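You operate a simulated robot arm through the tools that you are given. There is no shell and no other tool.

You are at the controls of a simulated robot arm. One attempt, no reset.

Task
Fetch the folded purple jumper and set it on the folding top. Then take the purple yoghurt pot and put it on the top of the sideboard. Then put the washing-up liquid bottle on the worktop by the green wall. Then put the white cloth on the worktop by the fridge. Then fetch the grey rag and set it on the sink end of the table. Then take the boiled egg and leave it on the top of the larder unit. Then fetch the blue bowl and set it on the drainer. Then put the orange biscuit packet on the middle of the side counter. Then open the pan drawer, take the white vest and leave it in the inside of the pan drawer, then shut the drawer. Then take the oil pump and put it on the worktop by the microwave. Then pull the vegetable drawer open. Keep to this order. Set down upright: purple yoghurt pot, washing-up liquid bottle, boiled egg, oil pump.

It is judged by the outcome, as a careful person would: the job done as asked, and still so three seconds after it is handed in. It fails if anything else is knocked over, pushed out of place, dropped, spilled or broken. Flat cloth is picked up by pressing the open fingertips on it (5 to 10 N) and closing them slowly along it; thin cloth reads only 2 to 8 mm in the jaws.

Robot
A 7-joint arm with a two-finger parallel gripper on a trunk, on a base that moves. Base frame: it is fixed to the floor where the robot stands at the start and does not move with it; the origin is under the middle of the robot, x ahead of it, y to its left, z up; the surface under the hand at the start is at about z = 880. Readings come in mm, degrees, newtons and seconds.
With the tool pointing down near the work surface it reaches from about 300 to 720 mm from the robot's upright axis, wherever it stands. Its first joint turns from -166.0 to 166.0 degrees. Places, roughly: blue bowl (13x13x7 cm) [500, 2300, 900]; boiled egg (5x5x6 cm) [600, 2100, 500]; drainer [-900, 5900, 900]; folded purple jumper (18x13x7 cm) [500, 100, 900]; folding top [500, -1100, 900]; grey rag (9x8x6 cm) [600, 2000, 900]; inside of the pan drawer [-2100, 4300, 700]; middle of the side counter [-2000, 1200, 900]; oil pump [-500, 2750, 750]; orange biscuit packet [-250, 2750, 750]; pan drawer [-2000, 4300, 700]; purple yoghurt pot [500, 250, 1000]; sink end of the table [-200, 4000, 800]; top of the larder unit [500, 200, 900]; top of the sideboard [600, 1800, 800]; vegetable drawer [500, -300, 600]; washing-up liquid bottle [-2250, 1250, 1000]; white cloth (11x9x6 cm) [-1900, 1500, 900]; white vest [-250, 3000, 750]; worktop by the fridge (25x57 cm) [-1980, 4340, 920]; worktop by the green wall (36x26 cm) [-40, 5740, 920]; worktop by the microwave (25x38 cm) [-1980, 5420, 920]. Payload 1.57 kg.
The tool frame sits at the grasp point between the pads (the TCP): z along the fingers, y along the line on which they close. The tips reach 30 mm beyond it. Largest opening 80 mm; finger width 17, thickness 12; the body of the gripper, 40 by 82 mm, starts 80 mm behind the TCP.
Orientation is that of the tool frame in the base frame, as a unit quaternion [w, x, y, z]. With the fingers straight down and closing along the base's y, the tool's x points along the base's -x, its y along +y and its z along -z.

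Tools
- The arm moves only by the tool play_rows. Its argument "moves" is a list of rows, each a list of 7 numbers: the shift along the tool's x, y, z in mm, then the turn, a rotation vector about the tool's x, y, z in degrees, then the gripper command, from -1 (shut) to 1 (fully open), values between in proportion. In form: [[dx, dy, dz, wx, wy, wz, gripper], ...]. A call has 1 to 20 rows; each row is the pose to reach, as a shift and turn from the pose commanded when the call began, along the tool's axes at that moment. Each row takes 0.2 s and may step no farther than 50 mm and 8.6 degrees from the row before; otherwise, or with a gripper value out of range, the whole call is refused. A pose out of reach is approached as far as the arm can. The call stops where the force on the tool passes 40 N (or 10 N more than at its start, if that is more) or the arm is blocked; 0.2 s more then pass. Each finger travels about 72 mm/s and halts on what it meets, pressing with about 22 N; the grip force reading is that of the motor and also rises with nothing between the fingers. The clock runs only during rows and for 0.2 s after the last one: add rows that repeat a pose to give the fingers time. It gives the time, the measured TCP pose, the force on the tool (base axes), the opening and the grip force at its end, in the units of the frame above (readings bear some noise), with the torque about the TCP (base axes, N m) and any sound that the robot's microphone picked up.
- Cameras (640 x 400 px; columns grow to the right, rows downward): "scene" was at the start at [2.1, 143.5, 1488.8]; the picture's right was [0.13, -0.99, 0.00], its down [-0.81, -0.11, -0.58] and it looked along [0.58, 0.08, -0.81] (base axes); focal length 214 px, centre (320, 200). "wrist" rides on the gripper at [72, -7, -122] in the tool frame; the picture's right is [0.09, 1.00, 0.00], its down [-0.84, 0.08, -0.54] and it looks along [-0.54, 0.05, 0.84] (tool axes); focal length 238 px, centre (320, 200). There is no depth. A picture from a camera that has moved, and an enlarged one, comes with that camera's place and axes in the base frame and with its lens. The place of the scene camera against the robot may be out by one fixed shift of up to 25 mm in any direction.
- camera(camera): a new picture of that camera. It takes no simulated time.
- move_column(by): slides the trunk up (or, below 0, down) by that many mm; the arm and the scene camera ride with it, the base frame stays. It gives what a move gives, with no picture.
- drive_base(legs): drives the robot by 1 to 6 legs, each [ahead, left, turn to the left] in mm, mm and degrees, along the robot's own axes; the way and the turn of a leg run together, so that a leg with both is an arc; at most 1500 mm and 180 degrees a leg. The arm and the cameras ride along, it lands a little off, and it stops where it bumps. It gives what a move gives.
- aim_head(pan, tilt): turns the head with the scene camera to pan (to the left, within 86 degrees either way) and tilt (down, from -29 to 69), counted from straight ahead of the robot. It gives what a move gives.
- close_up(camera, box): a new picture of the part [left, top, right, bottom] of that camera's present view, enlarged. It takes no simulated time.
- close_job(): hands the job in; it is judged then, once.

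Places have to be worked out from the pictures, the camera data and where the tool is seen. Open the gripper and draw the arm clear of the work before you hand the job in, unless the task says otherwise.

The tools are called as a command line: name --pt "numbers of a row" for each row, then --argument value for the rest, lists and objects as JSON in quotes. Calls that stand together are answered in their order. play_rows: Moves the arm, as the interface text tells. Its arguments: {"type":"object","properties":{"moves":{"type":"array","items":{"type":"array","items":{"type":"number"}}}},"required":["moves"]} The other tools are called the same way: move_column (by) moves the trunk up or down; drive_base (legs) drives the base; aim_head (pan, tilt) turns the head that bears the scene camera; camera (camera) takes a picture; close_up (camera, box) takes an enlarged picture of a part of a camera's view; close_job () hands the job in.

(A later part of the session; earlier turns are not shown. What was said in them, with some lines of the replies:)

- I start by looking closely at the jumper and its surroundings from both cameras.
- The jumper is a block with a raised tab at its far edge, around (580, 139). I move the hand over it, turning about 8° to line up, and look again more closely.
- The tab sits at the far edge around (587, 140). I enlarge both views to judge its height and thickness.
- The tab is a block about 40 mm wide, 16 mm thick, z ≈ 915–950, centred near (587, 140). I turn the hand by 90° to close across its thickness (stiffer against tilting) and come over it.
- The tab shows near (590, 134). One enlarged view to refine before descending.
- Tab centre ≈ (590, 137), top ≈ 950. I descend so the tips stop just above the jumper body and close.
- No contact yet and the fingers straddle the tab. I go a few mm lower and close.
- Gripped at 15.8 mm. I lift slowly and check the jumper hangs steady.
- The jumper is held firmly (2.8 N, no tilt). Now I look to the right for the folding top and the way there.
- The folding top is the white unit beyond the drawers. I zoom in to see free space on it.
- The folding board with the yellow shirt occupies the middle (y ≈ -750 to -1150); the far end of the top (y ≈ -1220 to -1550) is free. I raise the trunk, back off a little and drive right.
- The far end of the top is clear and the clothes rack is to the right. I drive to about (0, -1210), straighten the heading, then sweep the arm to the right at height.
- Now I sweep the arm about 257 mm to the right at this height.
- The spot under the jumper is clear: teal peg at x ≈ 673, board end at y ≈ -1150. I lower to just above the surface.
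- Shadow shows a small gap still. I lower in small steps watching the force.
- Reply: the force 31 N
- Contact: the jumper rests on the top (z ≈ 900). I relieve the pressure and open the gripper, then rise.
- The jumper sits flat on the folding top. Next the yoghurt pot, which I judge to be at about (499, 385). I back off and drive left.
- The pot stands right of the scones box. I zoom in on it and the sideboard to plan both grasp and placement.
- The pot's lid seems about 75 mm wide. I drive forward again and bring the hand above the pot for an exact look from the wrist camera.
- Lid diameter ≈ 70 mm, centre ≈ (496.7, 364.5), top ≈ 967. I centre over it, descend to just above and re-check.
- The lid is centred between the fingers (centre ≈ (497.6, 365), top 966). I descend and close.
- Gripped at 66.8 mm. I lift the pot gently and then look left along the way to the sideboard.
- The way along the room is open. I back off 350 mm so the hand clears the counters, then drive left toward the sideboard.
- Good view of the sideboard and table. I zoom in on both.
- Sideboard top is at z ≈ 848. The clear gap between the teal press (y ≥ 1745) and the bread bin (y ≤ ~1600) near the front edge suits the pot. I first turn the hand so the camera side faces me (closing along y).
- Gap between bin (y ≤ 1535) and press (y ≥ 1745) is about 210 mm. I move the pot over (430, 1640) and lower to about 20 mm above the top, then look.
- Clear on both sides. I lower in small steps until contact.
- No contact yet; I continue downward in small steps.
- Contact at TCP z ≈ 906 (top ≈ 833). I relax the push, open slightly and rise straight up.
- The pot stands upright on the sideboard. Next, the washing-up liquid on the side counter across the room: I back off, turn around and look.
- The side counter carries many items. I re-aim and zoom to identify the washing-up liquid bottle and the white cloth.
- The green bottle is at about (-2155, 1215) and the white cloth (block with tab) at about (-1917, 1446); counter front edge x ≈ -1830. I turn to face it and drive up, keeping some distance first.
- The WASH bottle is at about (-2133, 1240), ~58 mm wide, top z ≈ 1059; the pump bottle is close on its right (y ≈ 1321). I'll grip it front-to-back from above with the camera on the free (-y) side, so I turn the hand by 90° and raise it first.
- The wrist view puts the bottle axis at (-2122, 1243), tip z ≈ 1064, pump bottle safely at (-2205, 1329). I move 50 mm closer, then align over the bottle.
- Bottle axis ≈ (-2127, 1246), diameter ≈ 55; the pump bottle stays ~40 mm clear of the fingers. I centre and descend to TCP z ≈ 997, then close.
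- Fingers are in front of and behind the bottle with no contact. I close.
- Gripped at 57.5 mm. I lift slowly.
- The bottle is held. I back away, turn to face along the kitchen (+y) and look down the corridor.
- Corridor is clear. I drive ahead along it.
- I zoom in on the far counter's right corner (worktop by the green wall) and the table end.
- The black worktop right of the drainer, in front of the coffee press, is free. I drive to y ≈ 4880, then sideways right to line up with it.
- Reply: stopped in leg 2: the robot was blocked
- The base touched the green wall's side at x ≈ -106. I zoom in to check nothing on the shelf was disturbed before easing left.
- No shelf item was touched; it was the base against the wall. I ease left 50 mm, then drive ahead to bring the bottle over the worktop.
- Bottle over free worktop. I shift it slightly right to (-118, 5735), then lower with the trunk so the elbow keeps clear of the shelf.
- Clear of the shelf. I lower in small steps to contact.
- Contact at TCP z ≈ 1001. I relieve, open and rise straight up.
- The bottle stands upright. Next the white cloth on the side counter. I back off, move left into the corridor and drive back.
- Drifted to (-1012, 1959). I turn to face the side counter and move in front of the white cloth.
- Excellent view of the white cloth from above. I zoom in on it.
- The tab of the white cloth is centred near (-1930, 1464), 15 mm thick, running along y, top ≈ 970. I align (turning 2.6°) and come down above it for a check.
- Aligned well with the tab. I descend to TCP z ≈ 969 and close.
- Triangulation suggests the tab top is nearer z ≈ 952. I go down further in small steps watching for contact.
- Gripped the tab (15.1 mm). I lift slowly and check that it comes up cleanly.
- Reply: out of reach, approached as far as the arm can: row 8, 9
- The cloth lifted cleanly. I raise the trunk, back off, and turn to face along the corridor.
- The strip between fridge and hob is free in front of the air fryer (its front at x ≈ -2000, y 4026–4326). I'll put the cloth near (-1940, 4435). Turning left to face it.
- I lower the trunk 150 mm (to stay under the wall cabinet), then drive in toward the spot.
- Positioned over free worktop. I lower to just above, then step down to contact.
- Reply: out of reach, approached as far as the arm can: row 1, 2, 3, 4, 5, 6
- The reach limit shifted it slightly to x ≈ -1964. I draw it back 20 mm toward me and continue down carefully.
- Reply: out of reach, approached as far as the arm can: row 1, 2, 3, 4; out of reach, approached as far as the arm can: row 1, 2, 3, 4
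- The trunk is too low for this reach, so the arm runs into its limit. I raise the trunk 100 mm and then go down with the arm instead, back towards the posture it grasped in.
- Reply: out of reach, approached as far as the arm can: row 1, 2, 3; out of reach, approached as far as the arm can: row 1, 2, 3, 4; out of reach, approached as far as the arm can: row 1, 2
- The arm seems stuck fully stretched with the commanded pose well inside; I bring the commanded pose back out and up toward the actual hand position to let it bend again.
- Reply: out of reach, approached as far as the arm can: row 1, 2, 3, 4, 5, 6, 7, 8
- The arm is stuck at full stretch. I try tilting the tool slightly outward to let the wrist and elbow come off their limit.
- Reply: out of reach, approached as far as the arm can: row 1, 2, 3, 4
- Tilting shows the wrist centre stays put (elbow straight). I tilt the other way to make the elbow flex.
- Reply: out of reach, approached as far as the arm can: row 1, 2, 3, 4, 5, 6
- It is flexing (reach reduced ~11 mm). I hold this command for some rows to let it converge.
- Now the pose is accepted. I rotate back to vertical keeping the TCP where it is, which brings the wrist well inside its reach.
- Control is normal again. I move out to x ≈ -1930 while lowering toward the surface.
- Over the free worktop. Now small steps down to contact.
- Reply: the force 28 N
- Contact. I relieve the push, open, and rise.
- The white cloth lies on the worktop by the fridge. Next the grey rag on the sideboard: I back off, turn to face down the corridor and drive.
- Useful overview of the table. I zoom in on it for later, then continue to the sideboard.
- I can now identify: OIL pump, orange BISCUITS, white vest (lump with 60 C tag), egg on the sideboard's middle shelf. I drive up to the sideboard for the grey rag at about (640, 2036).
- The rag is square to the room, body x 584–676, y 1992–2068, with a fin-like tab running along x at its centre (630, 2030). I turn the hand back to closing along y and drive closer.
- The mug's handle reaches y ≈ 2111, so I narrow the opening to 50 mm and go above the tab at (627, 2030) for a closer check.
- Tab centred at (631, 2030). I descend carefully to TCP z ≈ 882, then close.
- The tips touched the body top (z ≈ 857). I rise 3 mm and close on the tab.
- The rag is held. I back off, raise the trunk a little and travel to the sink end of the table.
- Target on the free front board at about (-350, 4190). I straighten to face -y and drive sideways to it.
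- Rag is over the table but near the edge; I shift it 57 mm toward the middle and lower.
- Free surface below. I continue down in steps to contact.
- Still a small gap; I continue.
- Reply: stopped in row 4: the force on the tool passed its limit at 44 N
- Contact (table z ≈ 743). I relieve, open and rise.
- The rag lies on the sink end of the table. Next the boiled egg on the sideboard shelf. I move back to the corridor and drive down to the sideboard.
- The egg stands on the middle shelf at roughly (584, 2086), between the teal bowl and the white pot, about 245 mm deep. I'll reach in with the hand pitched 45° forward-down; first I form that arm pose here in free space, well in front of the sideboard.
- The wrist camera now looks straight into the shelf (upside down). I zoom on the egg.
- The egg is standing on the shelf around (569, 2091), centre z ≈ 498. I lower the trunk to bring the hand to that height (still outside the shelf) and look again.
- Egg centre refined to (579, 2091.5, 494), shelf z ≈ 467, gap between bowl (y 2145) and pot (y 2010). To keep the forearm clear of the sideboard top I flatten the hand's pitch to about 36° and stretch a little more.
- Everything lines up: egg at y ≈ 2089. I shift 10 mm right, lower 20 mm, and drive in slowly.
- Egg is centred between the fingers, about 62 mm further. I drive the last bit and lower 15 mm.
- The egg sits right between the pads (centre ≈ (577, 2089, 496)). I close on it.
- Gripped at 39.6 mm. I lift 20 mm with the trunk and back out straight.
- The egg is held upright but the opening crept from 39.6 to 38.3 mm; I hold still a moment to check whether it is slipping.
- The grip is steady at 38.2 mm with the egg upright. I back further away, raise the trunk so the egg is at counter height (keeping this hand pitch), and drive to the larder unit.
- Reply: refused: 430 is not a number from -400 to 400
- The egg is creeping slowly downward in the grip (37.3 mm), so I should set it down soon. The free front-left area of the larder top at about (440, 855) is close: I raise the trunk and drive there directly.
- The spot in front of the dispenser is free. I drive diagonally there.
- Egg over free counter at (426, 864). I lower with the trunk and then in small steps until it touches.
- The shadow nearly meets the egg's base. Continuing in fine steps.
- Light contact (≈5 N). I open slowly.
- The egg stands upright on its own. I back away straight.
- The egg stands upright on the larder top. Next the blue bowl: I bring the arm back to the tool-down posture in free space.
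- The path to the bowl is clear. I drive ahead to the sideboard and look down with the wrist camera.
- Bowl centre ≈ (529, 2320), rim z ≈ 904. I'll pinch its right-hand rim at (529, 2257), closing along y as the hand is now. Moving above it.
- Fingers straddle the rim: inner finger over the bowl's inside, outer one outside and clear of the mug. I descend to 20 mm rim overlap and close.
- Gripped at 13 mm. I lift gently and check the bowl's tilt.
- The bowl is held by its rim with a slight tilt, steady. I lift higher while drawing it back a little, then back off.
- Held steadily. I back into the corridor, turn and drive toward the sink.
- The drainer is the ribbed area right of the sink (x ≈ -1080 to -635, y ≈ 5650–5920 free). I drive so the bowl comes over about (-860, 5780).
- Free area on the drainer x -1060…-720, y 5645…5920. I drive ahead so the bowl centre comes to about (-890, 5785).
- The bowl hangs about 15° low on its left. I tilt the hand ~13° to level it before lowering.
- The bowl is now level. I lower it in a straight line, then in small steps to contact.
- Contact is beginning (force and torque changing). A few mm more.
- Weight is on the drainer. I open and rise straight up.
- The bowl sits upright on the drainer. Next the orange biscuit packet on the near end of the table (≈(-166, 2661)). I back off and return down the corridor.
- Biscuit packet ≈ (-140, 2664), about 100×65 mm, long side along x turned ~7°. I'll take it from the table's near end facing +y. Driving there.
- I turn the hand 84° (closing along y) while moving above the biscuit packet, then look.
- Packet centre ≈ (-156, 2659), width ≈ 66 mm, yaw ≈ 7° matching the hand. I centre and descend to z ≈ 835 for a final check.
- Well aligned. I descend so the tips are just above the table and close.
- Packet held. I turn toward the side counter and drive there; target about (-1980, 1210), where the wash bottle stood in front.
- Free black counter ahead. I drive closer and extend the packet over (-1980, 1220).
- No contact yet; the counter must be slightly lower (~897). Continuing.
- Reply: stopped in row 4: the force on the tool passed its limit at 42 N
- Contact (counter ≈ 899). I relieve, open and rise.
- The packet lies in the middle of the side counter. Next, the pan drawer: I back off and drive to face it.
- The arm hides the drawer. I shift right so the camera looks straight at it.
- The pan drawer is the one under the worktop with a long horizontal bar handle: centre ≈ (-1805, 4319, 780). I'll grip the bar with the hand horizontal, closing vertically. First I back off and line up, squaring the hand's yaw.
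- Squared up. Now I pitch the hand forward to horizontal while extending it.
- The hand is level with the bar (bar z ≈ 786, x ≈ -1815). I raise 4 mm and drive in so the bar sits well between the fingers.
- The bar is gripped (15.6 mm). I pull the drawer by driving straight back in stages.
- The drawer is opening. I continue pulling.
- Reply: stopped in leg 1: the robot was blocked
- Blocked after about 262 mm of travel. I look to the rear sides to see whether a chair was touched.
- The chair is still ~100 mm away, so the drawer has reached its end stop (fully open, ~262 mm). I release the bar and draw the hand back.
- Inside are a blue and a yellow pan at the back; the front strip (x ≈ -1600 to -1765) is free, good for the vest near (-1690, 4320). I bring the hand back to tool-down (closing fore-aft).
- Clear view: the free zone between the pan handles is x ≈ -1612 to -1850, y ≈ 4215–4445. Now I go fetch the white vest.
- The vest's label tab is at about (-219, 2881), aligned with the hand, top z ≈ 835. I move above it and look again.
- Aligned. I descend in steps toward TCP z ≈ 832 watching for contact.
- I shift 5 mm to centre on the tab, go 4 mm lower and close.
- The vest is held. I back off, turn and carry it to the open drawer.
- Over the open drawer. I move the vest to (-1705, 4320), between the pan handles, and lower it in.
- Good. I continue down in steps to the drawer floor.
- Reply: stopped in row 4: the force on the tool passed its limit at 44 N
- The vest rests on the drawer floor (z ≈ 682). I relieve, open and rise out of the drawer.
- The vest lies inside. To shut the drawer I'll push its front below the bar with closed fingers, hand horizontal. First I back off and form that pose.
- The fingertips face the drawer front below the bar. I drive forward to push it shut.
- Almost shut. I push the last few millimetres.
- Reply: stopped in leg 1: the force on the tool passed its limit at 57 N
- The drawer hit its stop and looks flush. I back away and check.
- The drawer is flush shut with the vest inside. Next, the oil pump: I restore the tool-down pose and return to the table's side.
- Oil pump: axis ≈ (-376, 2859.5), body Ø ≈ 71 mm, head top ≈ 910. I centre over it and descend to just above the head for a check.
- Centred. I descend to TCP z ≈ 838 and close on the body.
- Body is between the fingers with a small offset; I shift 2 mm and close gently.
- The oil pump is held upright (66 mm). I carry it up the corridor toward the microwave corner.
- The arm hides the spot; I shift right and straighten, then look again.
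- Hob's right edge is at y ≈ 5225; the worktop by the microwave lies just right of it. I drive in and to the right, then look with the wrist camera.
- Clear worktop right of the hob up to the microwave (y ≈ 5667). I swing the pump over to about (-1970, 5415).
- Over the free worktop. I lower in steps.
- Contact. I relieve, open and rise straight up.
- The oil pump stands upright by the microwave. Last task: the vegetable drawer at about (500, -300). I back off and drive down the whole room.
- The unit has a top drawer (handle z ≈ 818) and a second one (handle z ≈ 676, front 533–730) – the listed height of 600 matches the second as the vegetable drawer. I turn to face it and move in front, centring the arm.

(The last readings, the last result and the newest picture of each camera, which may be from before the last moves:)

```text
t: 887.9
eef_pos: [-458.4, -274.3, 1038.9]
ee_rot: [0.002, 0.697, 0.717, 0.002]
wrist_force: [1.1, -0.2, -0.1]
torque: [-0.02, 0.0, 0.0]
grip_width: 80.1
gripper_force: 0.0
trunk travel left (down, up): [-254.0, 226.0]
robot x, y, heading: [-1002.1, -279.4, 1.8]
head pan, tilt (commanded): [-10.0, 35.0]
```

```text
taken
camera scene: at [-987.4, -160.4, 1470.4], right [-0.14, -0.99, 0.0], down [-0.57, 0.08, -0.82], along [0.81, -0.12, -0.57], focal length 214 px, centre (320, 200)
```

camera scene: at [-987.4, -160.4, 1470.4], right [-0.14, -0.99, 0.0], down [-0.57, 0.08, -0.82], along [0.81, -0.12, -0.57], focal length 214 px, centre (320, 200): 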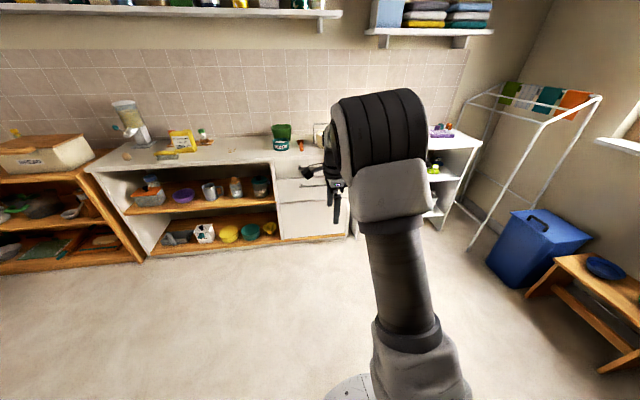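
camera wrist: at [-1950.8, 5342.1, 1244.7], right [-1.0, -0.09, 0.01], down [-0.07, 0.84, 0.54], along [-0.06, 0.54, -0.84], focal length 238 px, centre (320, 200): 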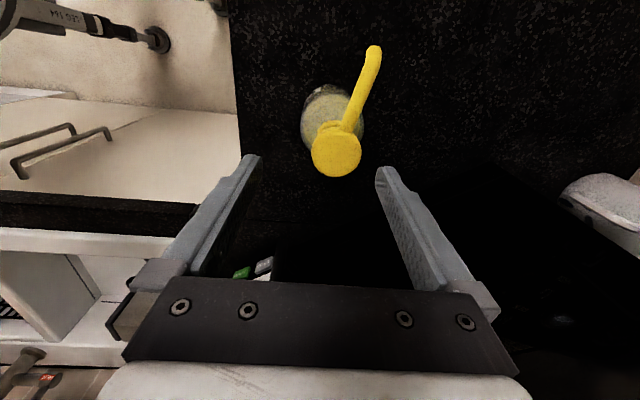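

play_rows --pt "0 10 11.3 -8.2 0 0 1" --pt "0 20 22.6 -16.4 0 0 1" --pt "0 30 34 -24.6 0 0 1" --pt "0 40 45 -32.8 0 0 1" --pt "0 50 56.5 -41 0 0 1" --pt "0 60 68 -49.2 0 0 1" --pt "0 70 79 -57.4 0 0 1" --pt "0 80 90 -65.6 0 0 1" --pt "0 90 102 -73.8 0 0 1" --pt "0 100 113 -82 0 0 1" --pt "0 110 124 -90 0 0 1" --pt "0 110 124 -90 0 0 1"

move_column --by -238

drive_base --legs '[[400, 0, -1.8]]'

camera --camera "wrist"

camera --camera "scene"

```text
t: 890.5
eef_pos: [-348.0, -273.2, 917.3]
ee_rot: [0.495, 0.491, 0.505, 0.509]
wrist_force: [-0.2, 0.3, 0.4]
torque: [0.01, 0.01, 0.01]
grip_width: 80.0
gripper_force: 0.0
trunk travel left (down, up): [-254.0, 226.0]
robot x, y, heading: [-1001.2, -277.4, 1.7]
head pan, tilt (commanded): [-10.0, 35.0]
```

```text
t: 893.0
eef_pos: [-347.0, -273.4, 680.1]
ee_rot: [0.494, 0.491, 0.506, 0.509]
wrist_force: [-0.3, -0.9, 0.4]
torque: [0.04, 0.0, 0.01]
grip_width: 79.8
gripper_force: 0.0
trunk travel left (down, up): [-16.0, 464.0]
robot x, y, heading: [-1003.3, -279.1, 1.7]
head pan, tilt (commanded): [-10.0, 35.0]
```

```text
t: 896.2
eef_pos: [55.0, -293.5, 679.4]
ee_rot: [0.504, 0.5, 0.496, 0.5]
wrist_force: [0.1, 0.4, -0.4]
torque: [0.0, 0.0, -0.03]
grip_width: 80.0
gripper_force: 0.1
trunk travel left (down, up): [-16.0, 464.0]
robot x, y, heading: [-596.8, -273.3, -0.5]
head pan, tilt (commanded): [-10.0, 35.0]
```

```text
taken
camera wrist: at [-67.1, -220.8, 671.2], right [-0.01, 0.09, 1.0], down [-0.55, -0.83, 0.07], along [0.84, -0.55, 0.06], focal length 238 px, centre (320, 200)
```

wrist: 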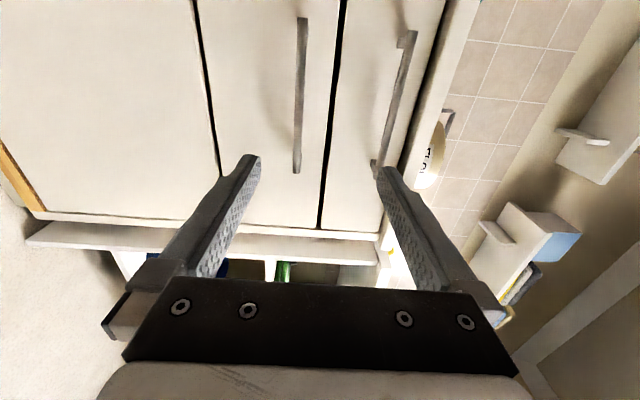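

```text
taken
camera scene: at [-580.0, -155.8, 1232.4], right [-0.18, -0.98, 0.0], down [-0.56, 0.1, -0.82], along [0.81, -0.15, -0.57], focal length 214 px, centre (320, 200)
```

scene: 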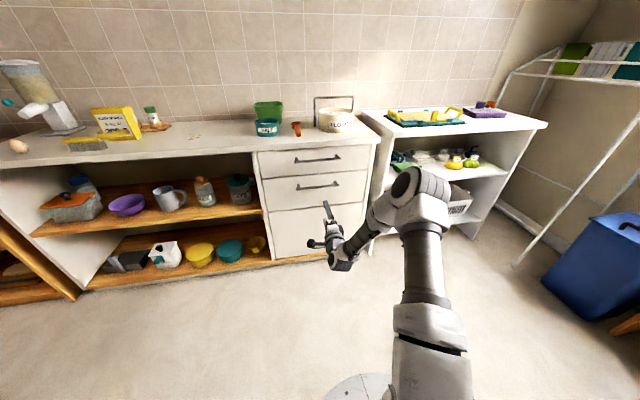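

The second drawer's bar spans y ≈ -408 to -198 at z ≈ 652. I lower the hand 27 mm and move closer.

play_rows --pt "0 -9 0 0 0 0 1" --pt "0 -18 0 0 0 0 1" --pt "0 -27 0 0 0 0 1" --pt "0 -27 0 0 0 0 1"

drive_base --legs '[[130, 0, 0.5]]'

camera --camera "wrist"

```text
t: 897.2
eef_pos: [53.8, -290.5, 652.9]
ee_rot: [0.503, 0.5, 0.496, 0.5]
wrist_force: [-0.6, 0.1, 0.2]
torque: [-0.03, 0.02, -0.03]
grip_width: 80.2
gripper_force: 0.0
trunk travel left (down, up): [-16.0, 464.0]
robot x, y, heading: [-598.5, -274.1, -0.3]
head pan, tilt (commanded): [-10.0, 35.0]
```

```text
t: 898.7
eef_pos: [182.0, -285.6, 653.3]
ee_rot: [0.501, 0.498, 0.499, 0.502]
wrist_force: [0.3, -0.5, -0.1]
torque: [0.03, 0.0, 0.02]
grip_width: 79.8
gripper_force: 0.0
trunk travel left (down, up): [-16.0, 464.0]
robot x, y, heading: [-467.4, -275.1, 0.1]
head pan, tilt (commanded): [-10.0, 35.0]
```

```text
taken
camera wrist: at [59.0, -214.1, 645.1], right [-0.01, 0.09, 1.0], down [-0.54, -0.84, 0.07], along [0.84, -0.54, 0.06], focal length 238 px, centre (320, 200)
```

wrist: 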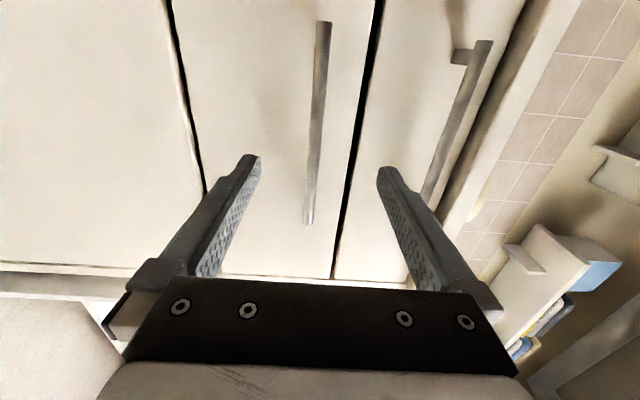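

Bar ≈ x 312, z 650, well within the fingers. I drive in the rest of the way in two steps.

drive_base --legs '[[90, 0, 0]]'

camera --camera "wrist"

```text
t: 899.9
eef_pos: [272.6, -285.9, 653.0]
ee_rot: [0.502, 0.497, 0.5, 0.502]
wrist_force: [-0.8, 0.0, 0.0]
torque: [0.0, 0.02, 0.03]
grip_width: 80.0
gripper_force: 0.0
trunk travel left (down, up): [-16.0, 464.0]
robot x, y, heading: [-382.8, -269.3, 0.2]
head pan, tilt (commanded): [-10.0, 35.0]
```

```text
taken
camera wrist: at [149.0, -214.5, 645.1], right [-0.01, 0.09, 1.0], down [-0.54, -0.84, 0.07], along [0.84, -0.54, 0.06], focal length 238 px, centre (320, 200)
```

wrist: 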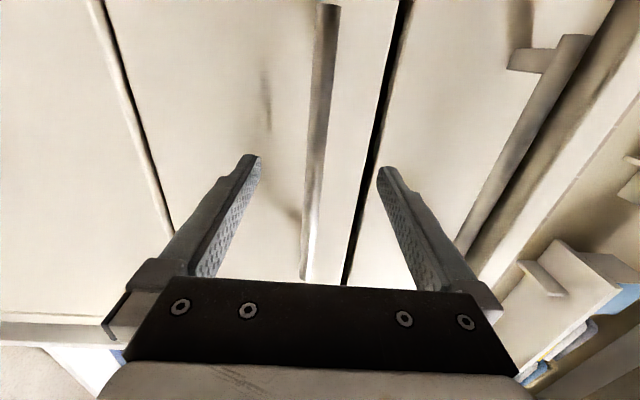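

drive_base --legs '[[27, 0, 0]]'

play_rows --pt "0 -2 0 0 0 0 0.5" --pt "0 -2 0 0 0 0 0" --pt "0 -2 0 0 0 0 -0.5" --pt "0 -2 0 0 0 0 -1" --pt "0 -2 0 0 0 0 -1" --pt "0 -2 0 0 0 0 -1"

camera --camera "wrist"

```text
t: 900.8
eef_pos: [299.4, -286.2, 653.4]
ee_rot: [0.501, 0.498, 0.498, 0.503]
wrist_force: [0.1, -0.1, 0.9]
torque: [-0.05, 0.03, -0.02]
grip_width: 80.1
gripper_force: 0.1
trunk travel left (down, up): [-16.0, 464.0]
robot x, y, heading: [-353.2, -276.8, 0.0]
head pan, tilt (commanded): [-10.0, 35.0]
```

```text
t: 902.2
eef_pos: [299.0, -286.1, 649.4]
ee_rot: [0.501, 0.499, 0.499, 0.501]
wrist_force: [-0.9, -0.9, -11.9]
torque: [-0.01, 0.21, -0.01]
grip_width: 13.9
gripper_force: 30.5
trunk travel left (down, up): [-16.0, 464.0]
robot x, y, heading: [-352.2, -272.6, 0.0]
head pan, tilt (commanded): [-10.0, 35.0]
```

```text
taken
camera wrist: at [176.5, -214.7, 642.5], right [0.0, 0.09, 1.0], down [-0.54, -0.84, 0.07], along [0.84, -0.54, 0.05], focal length 238 px, centre (320, 200)
```

wrist: 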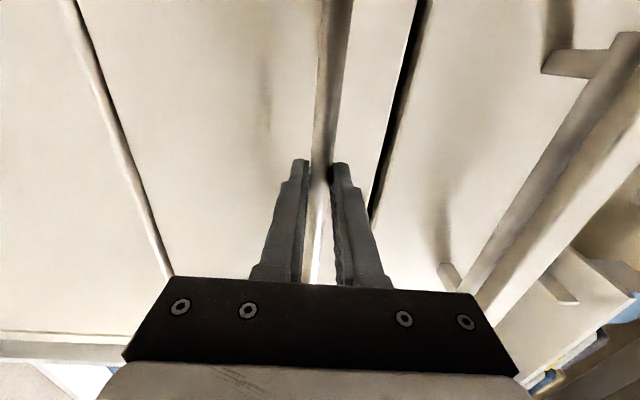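

The bar is gripped (13.9 mm). I pull by driving straight back in stages.

drive_base --legs '[[-90, 0, 0]]'

camera --camera "scene"

drive_base --legs '[[-150, 0, 0]]'

camera --camera "scene"

```text
t: 903.5
eef_pos: [208.1, -285.6, 649.1]
ee_rot: [0.5, 0.5, 0.499, 0.502]
wrist_force: [-0.9, 4.9, -19.3]
torque: [-0.03, 0.34, -0.34]
grip_width: 13.8
gripper_force: 30.1
trunk travel left (down, up): [-16.0, 464.0]
robot x, y, heading: [-446.4, -274.1, 0.3]
head pan, tilt (commanded): [-10.0, 35.0]
```

```text
taken
camera scene: at [-426.4, -155.5, 1232.3], right [-0.17, -0.98, 0.0], down [-0.57, 0.1, -0.82], along [0.81, -0.14, -0.57], focal length 214 px, centre (320, 200)
```

scene: 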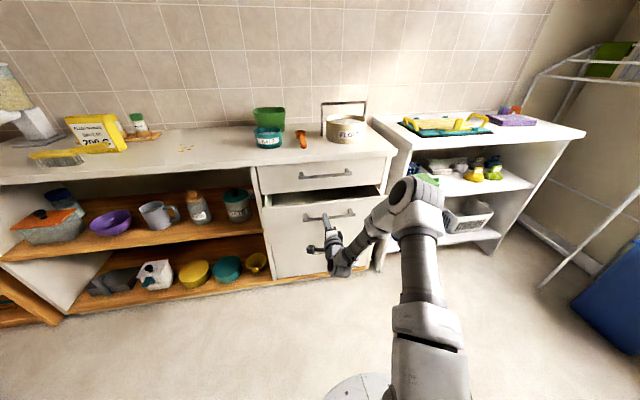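

```text
t: 905.1
eef_pos: [57.4, -286.2, 649.5]
ee_rot: [0.5, 0.499, 0.499, 0.501]
wrist_force: [-2.0, -18.2, -7.8]
torque: [-0.03, 0.08, -0.43]
grip_width: 14.1
gripper_force: 30.5
trunk travel left (down, up): [-16.0, 464.0]
robot x, y, heading: [-597.3, -274.1, 0.3]
head pan, tilt (commanded): [-10.0, 35.0]
```

```text
taken
camera scene: at [-578.6, -157.0, 1232.4], right [-0.17, -0.99, 0.0], down [-0.57, 0.1, -0.82], along [0.81, -0.14, -0.57], focal length 214 px, centre (320, 200)
```

scene: 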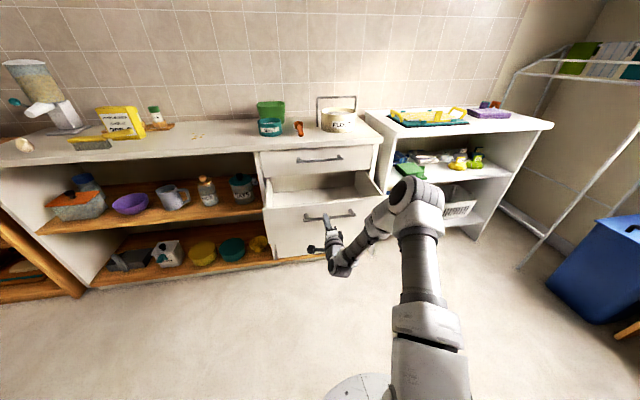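

The drawer is open about 240 mm. I zoom in to see inside.

close_up --camera "scene" --box '[240, 130, 420, 270]'

```text
2.86 times, centred on (330, 200) of scene
camera zoom: at [-578.6, -157.0, 1232.4], right [-0.17, -0.99, 0.0], down [-0.57, 0.1, -0.82], along [0.81, -0.14, -0.57], focal length 613 px, centre (291, 200)
```

zoom: 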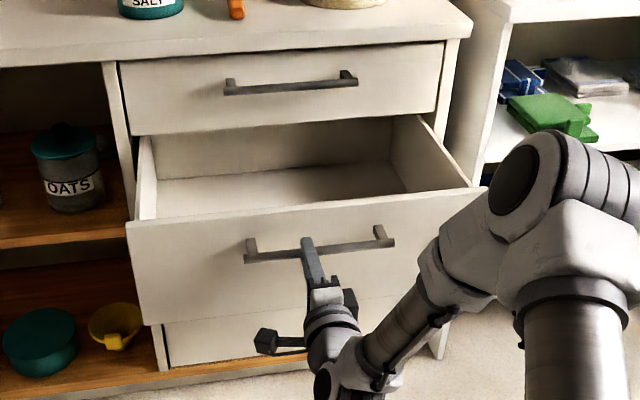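

The listed position (z ≈ 600, y ≈ -300) matches this second drawer's front centre. I pull the rest of the way to its stop.

drive_base --legs '[[-60, 0, 0]]'

camera --camera "scene"

```text
t: 906.2
eef_pos: [-2.5, -285.2, 649.7]
ee_rot: [0.5, 0.498, 0.5, 0.501]
wrist_force: [-0.1, -0.3, -0.2]
torque: [0.03, 0.03, 0.0]
grip_width: 0.0
gripper_force: 20.9
trunk travel left (down, up): [-16.0, 464.0]
robot x, y, heading: [-659.1, -279.4, 0.5]
head pan, tilt (commanded): [-10.0, 35.0]
```

```text
taken
camera scene: at [-638.5, -156.7, 1232.4], right [-0.17, -0.99, 0.0], down [-0.57, 0.1, -0.82], along [0.81, -0.14, -0.57], focal length 214 px, centre (320, 200)
```

scene: 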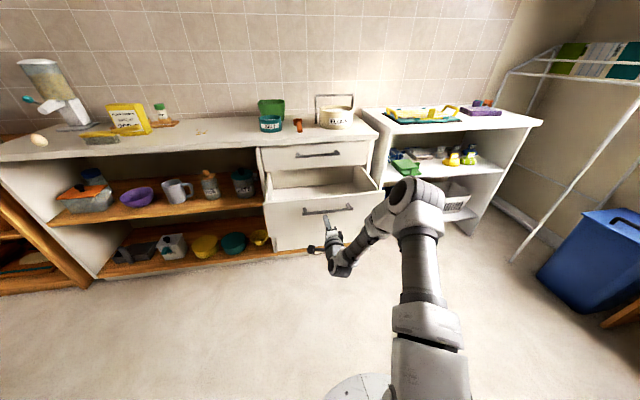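

The gripper slid off at the drawer's stop. I check the drawer remained open.

close_up --camera "scene" --box '[240, 130, 420, 270]'

camera --camera "wrist"

```text
2.86 times, centred on (330, 200) of scene
camera zoom: at [-638.5, -156.7, 1232.4], right [-0.17, -0.99, 0.0], down [-0.57, 0.1, -0.82], along [0.81, -0.14, -0.57], focal length 613 px, centre (291, 200)
```

zoom: 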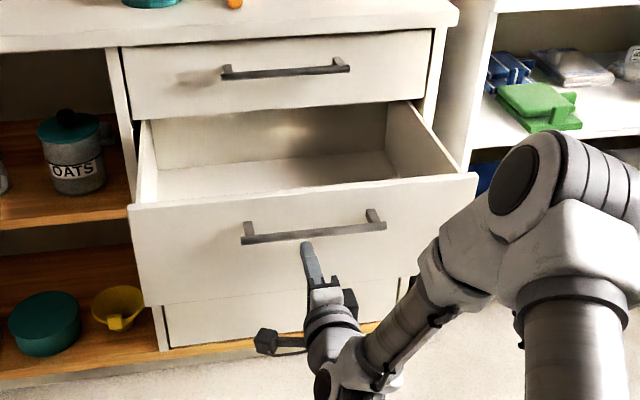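

```text
taken
camera wrist: at [-125.5, -214.6, 642.8], right [0.0, 0.09, 1.0], down [-0.54, -0.84, 0.08], along [0.84, -0.54, 0.05], focal length 238 px, centre (320, 200)
```

wrist: 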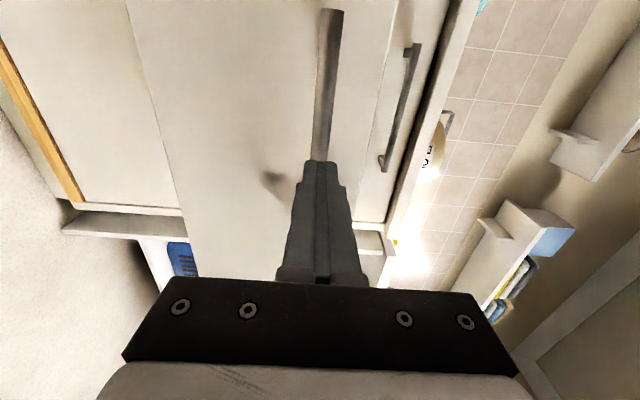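

The vegetable drawer stays open. I back clear, open the gripper and take a final look around.

drive_base --legs '[[-250, 0, 0]]'

play_rows --pt "0 0 0 0 0 0 0" --pt "0 0 0 0 0 0 1" --pt "0 0 -40 0 0 0 1" --pt "0 0 -40 0 0 0 1"

move_column --by 200

aim_head --pan 0 --tilt 25

camera --camera "scene"

aim_head --pan 65 --tilt 20

camera --camera "scene"

```text
t: 908.4
eef_pos: [-253.2, -287.8, 649.3]
ee_rot: [0.5, 0.498, 0.5, 0.502]
wrist_force: [-0.1, 0.4, -0.3]
torque: [0.03, 0.02, -0.02]
grip_width: 0.3
gripper_force: 20.9
trunk travel left (down, up): [-16.0, 464.0]
robot x, y, heading: [-905.4, -279.7, 0.4]
head pan, tilt (commanded): [-10.0, 35.0]
```

```text
t: 909.4
eef_pos: [-292.7, -287.9, 650.9]
ee_rot: [0.5, 0.499, 0.5, 0.501]
wrist_force: [0.8, 0.1, 0.2]
torque: [0.0, 0.03, -0.03]
grip_width: 80.0
gripper_force: 0.0
trunk travel left (down, up): [-16.0, 464.0]
robot x, y, heading: [-906.2, -275.8, 0.2]
head pan, tilt (commanded): [-10.0, 35.0]
```

```text
t: 911.6
eef_pos: [-292.4, -288.2, 851.2]
ee_rot: [0.501, 0.498, 0.499, 0.501]
wrist_force: [0.3, -0.7, 0.7]
torque: [0.01, 0.0, -0.01]
grip_width: 79.7
gripper_force: 0.1
trunk travel left (down, up): [-216.0, 264.0]
robot x, y, heading: [-902.0, -280.2, 0.2]
head pan, tilt (commanded): [-10.0, 35.0]
```

```text
t: 912.3
eef_pos: [-292.0, -288.1, 852.0]
ee_rot: [0.501, 0.498, 0.5, 0.501]
wrist_force: [1.0, -0.4, -0.3]
torque: [0.0, -0.02, -0.01]
grip_width: 79.9
gripper_force: 0.1
trunk travel left (down, up): [-216.0, 264.0]
robot x, y, heading: [-905.6, -280.7, 0.5]
head pan, tilt (commanded): [0.0, 25.0]
```

```text
taken
camera scene: at [-882.9, -143.0, 1448.1], right [0.0, -1.0, 0.0], down [-0.42, 0.0, -0.91], along [0.91, 0.0, -0.42], focal length 214 px, centre (320, 200)
```

scene: 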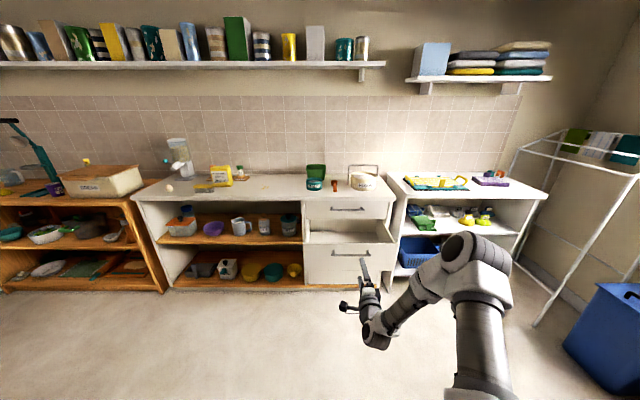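

```text
t: 913.6
eef_pos: [-291.2, -287.7, 851.4]
ee_rot: [0.501, 0.499, 0.5, 0.501]
wrist_force: [-0.3, -0.7, 0.1]
torque: [-0.03, -0.01, 0.0]
grip_width: 80.2
gripper_force: 0.0
trunk travel left (down, up): [-216.0, 264.0]
robot x, y, heading: [-906.1, -275.1, 0.2]
head pan, tilt (commanded): [65.0, 20.0]
```

```text
taken
camera scene: at [-936.1, -58.8, 1456.2], right [0.91, -0.42, 0.0], down [-0.14, -0.31, -0.94], along [0.39, 0.85, -0.34], focal length 214 px, centre (320, 200)
```

scene: 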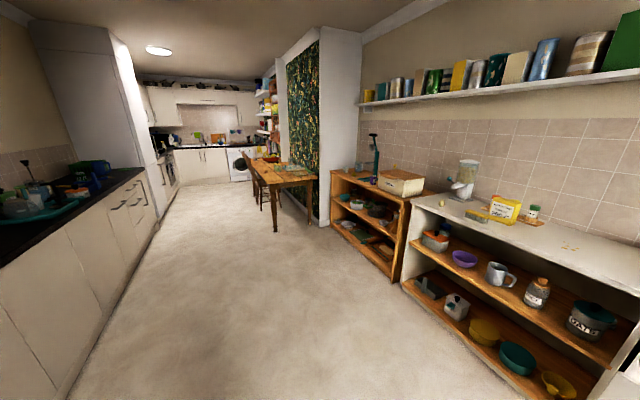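

All the items I can see from here are in place: the jumper is on the folding top, the egg stands on the larder top and the vegetable drawer is open. The gripper is open and the arm is clear. I hand the job in.

close_job

```text
The job is handed in.
```

I finished all eleven steps in the order you gave and handed the job in. I saw no sign that anything else was knocked over or moved out of place.

| Step | Where it ended up |
|---|---|
| Folded purple jumper | Flat on the far end of the folding top |
| Purple yoghurt pot | Upright on the sideboard, between the teal press and the bread bin |
| Washing-up liquid bottle | Upright on the worktop by the green wall |
| White cloth | On the worktop by the fridge, in front of the hob side of the air fryer |
| Grey rag | On the sink end of the table, near the bananas |
| Boiled egg | Upright on the top of the larder unit, near its left end |
| Blue bowl | On the drainer |
| Orange biscuit packet | Lying flat in the middle of the side counter |
| White vest | Inside the pan drawer, with the drawer shut flush |
| Oil pump | Upright on the worktop by the microwave |
| Vegetable drawer | Pulled open about 245 mm |

- **Egg:** it crept slowly down in the grip while I carried it. I set it down sooner than planned, at the left end of the larder top, and it stood on its own afterwards.
- **Wall contact:** the base touched the green wall lightly on the way to the sink area, but nothing on the shelf there was disturbed.
- **Vegetable drawer:** I took it to be the second drawer down, because the listed position matched that one. What I could see of its inside was empty, so I had no contents to confirm it by. The fingers slid off the bar, apparently at the drawer's end stop, and it stayed open.
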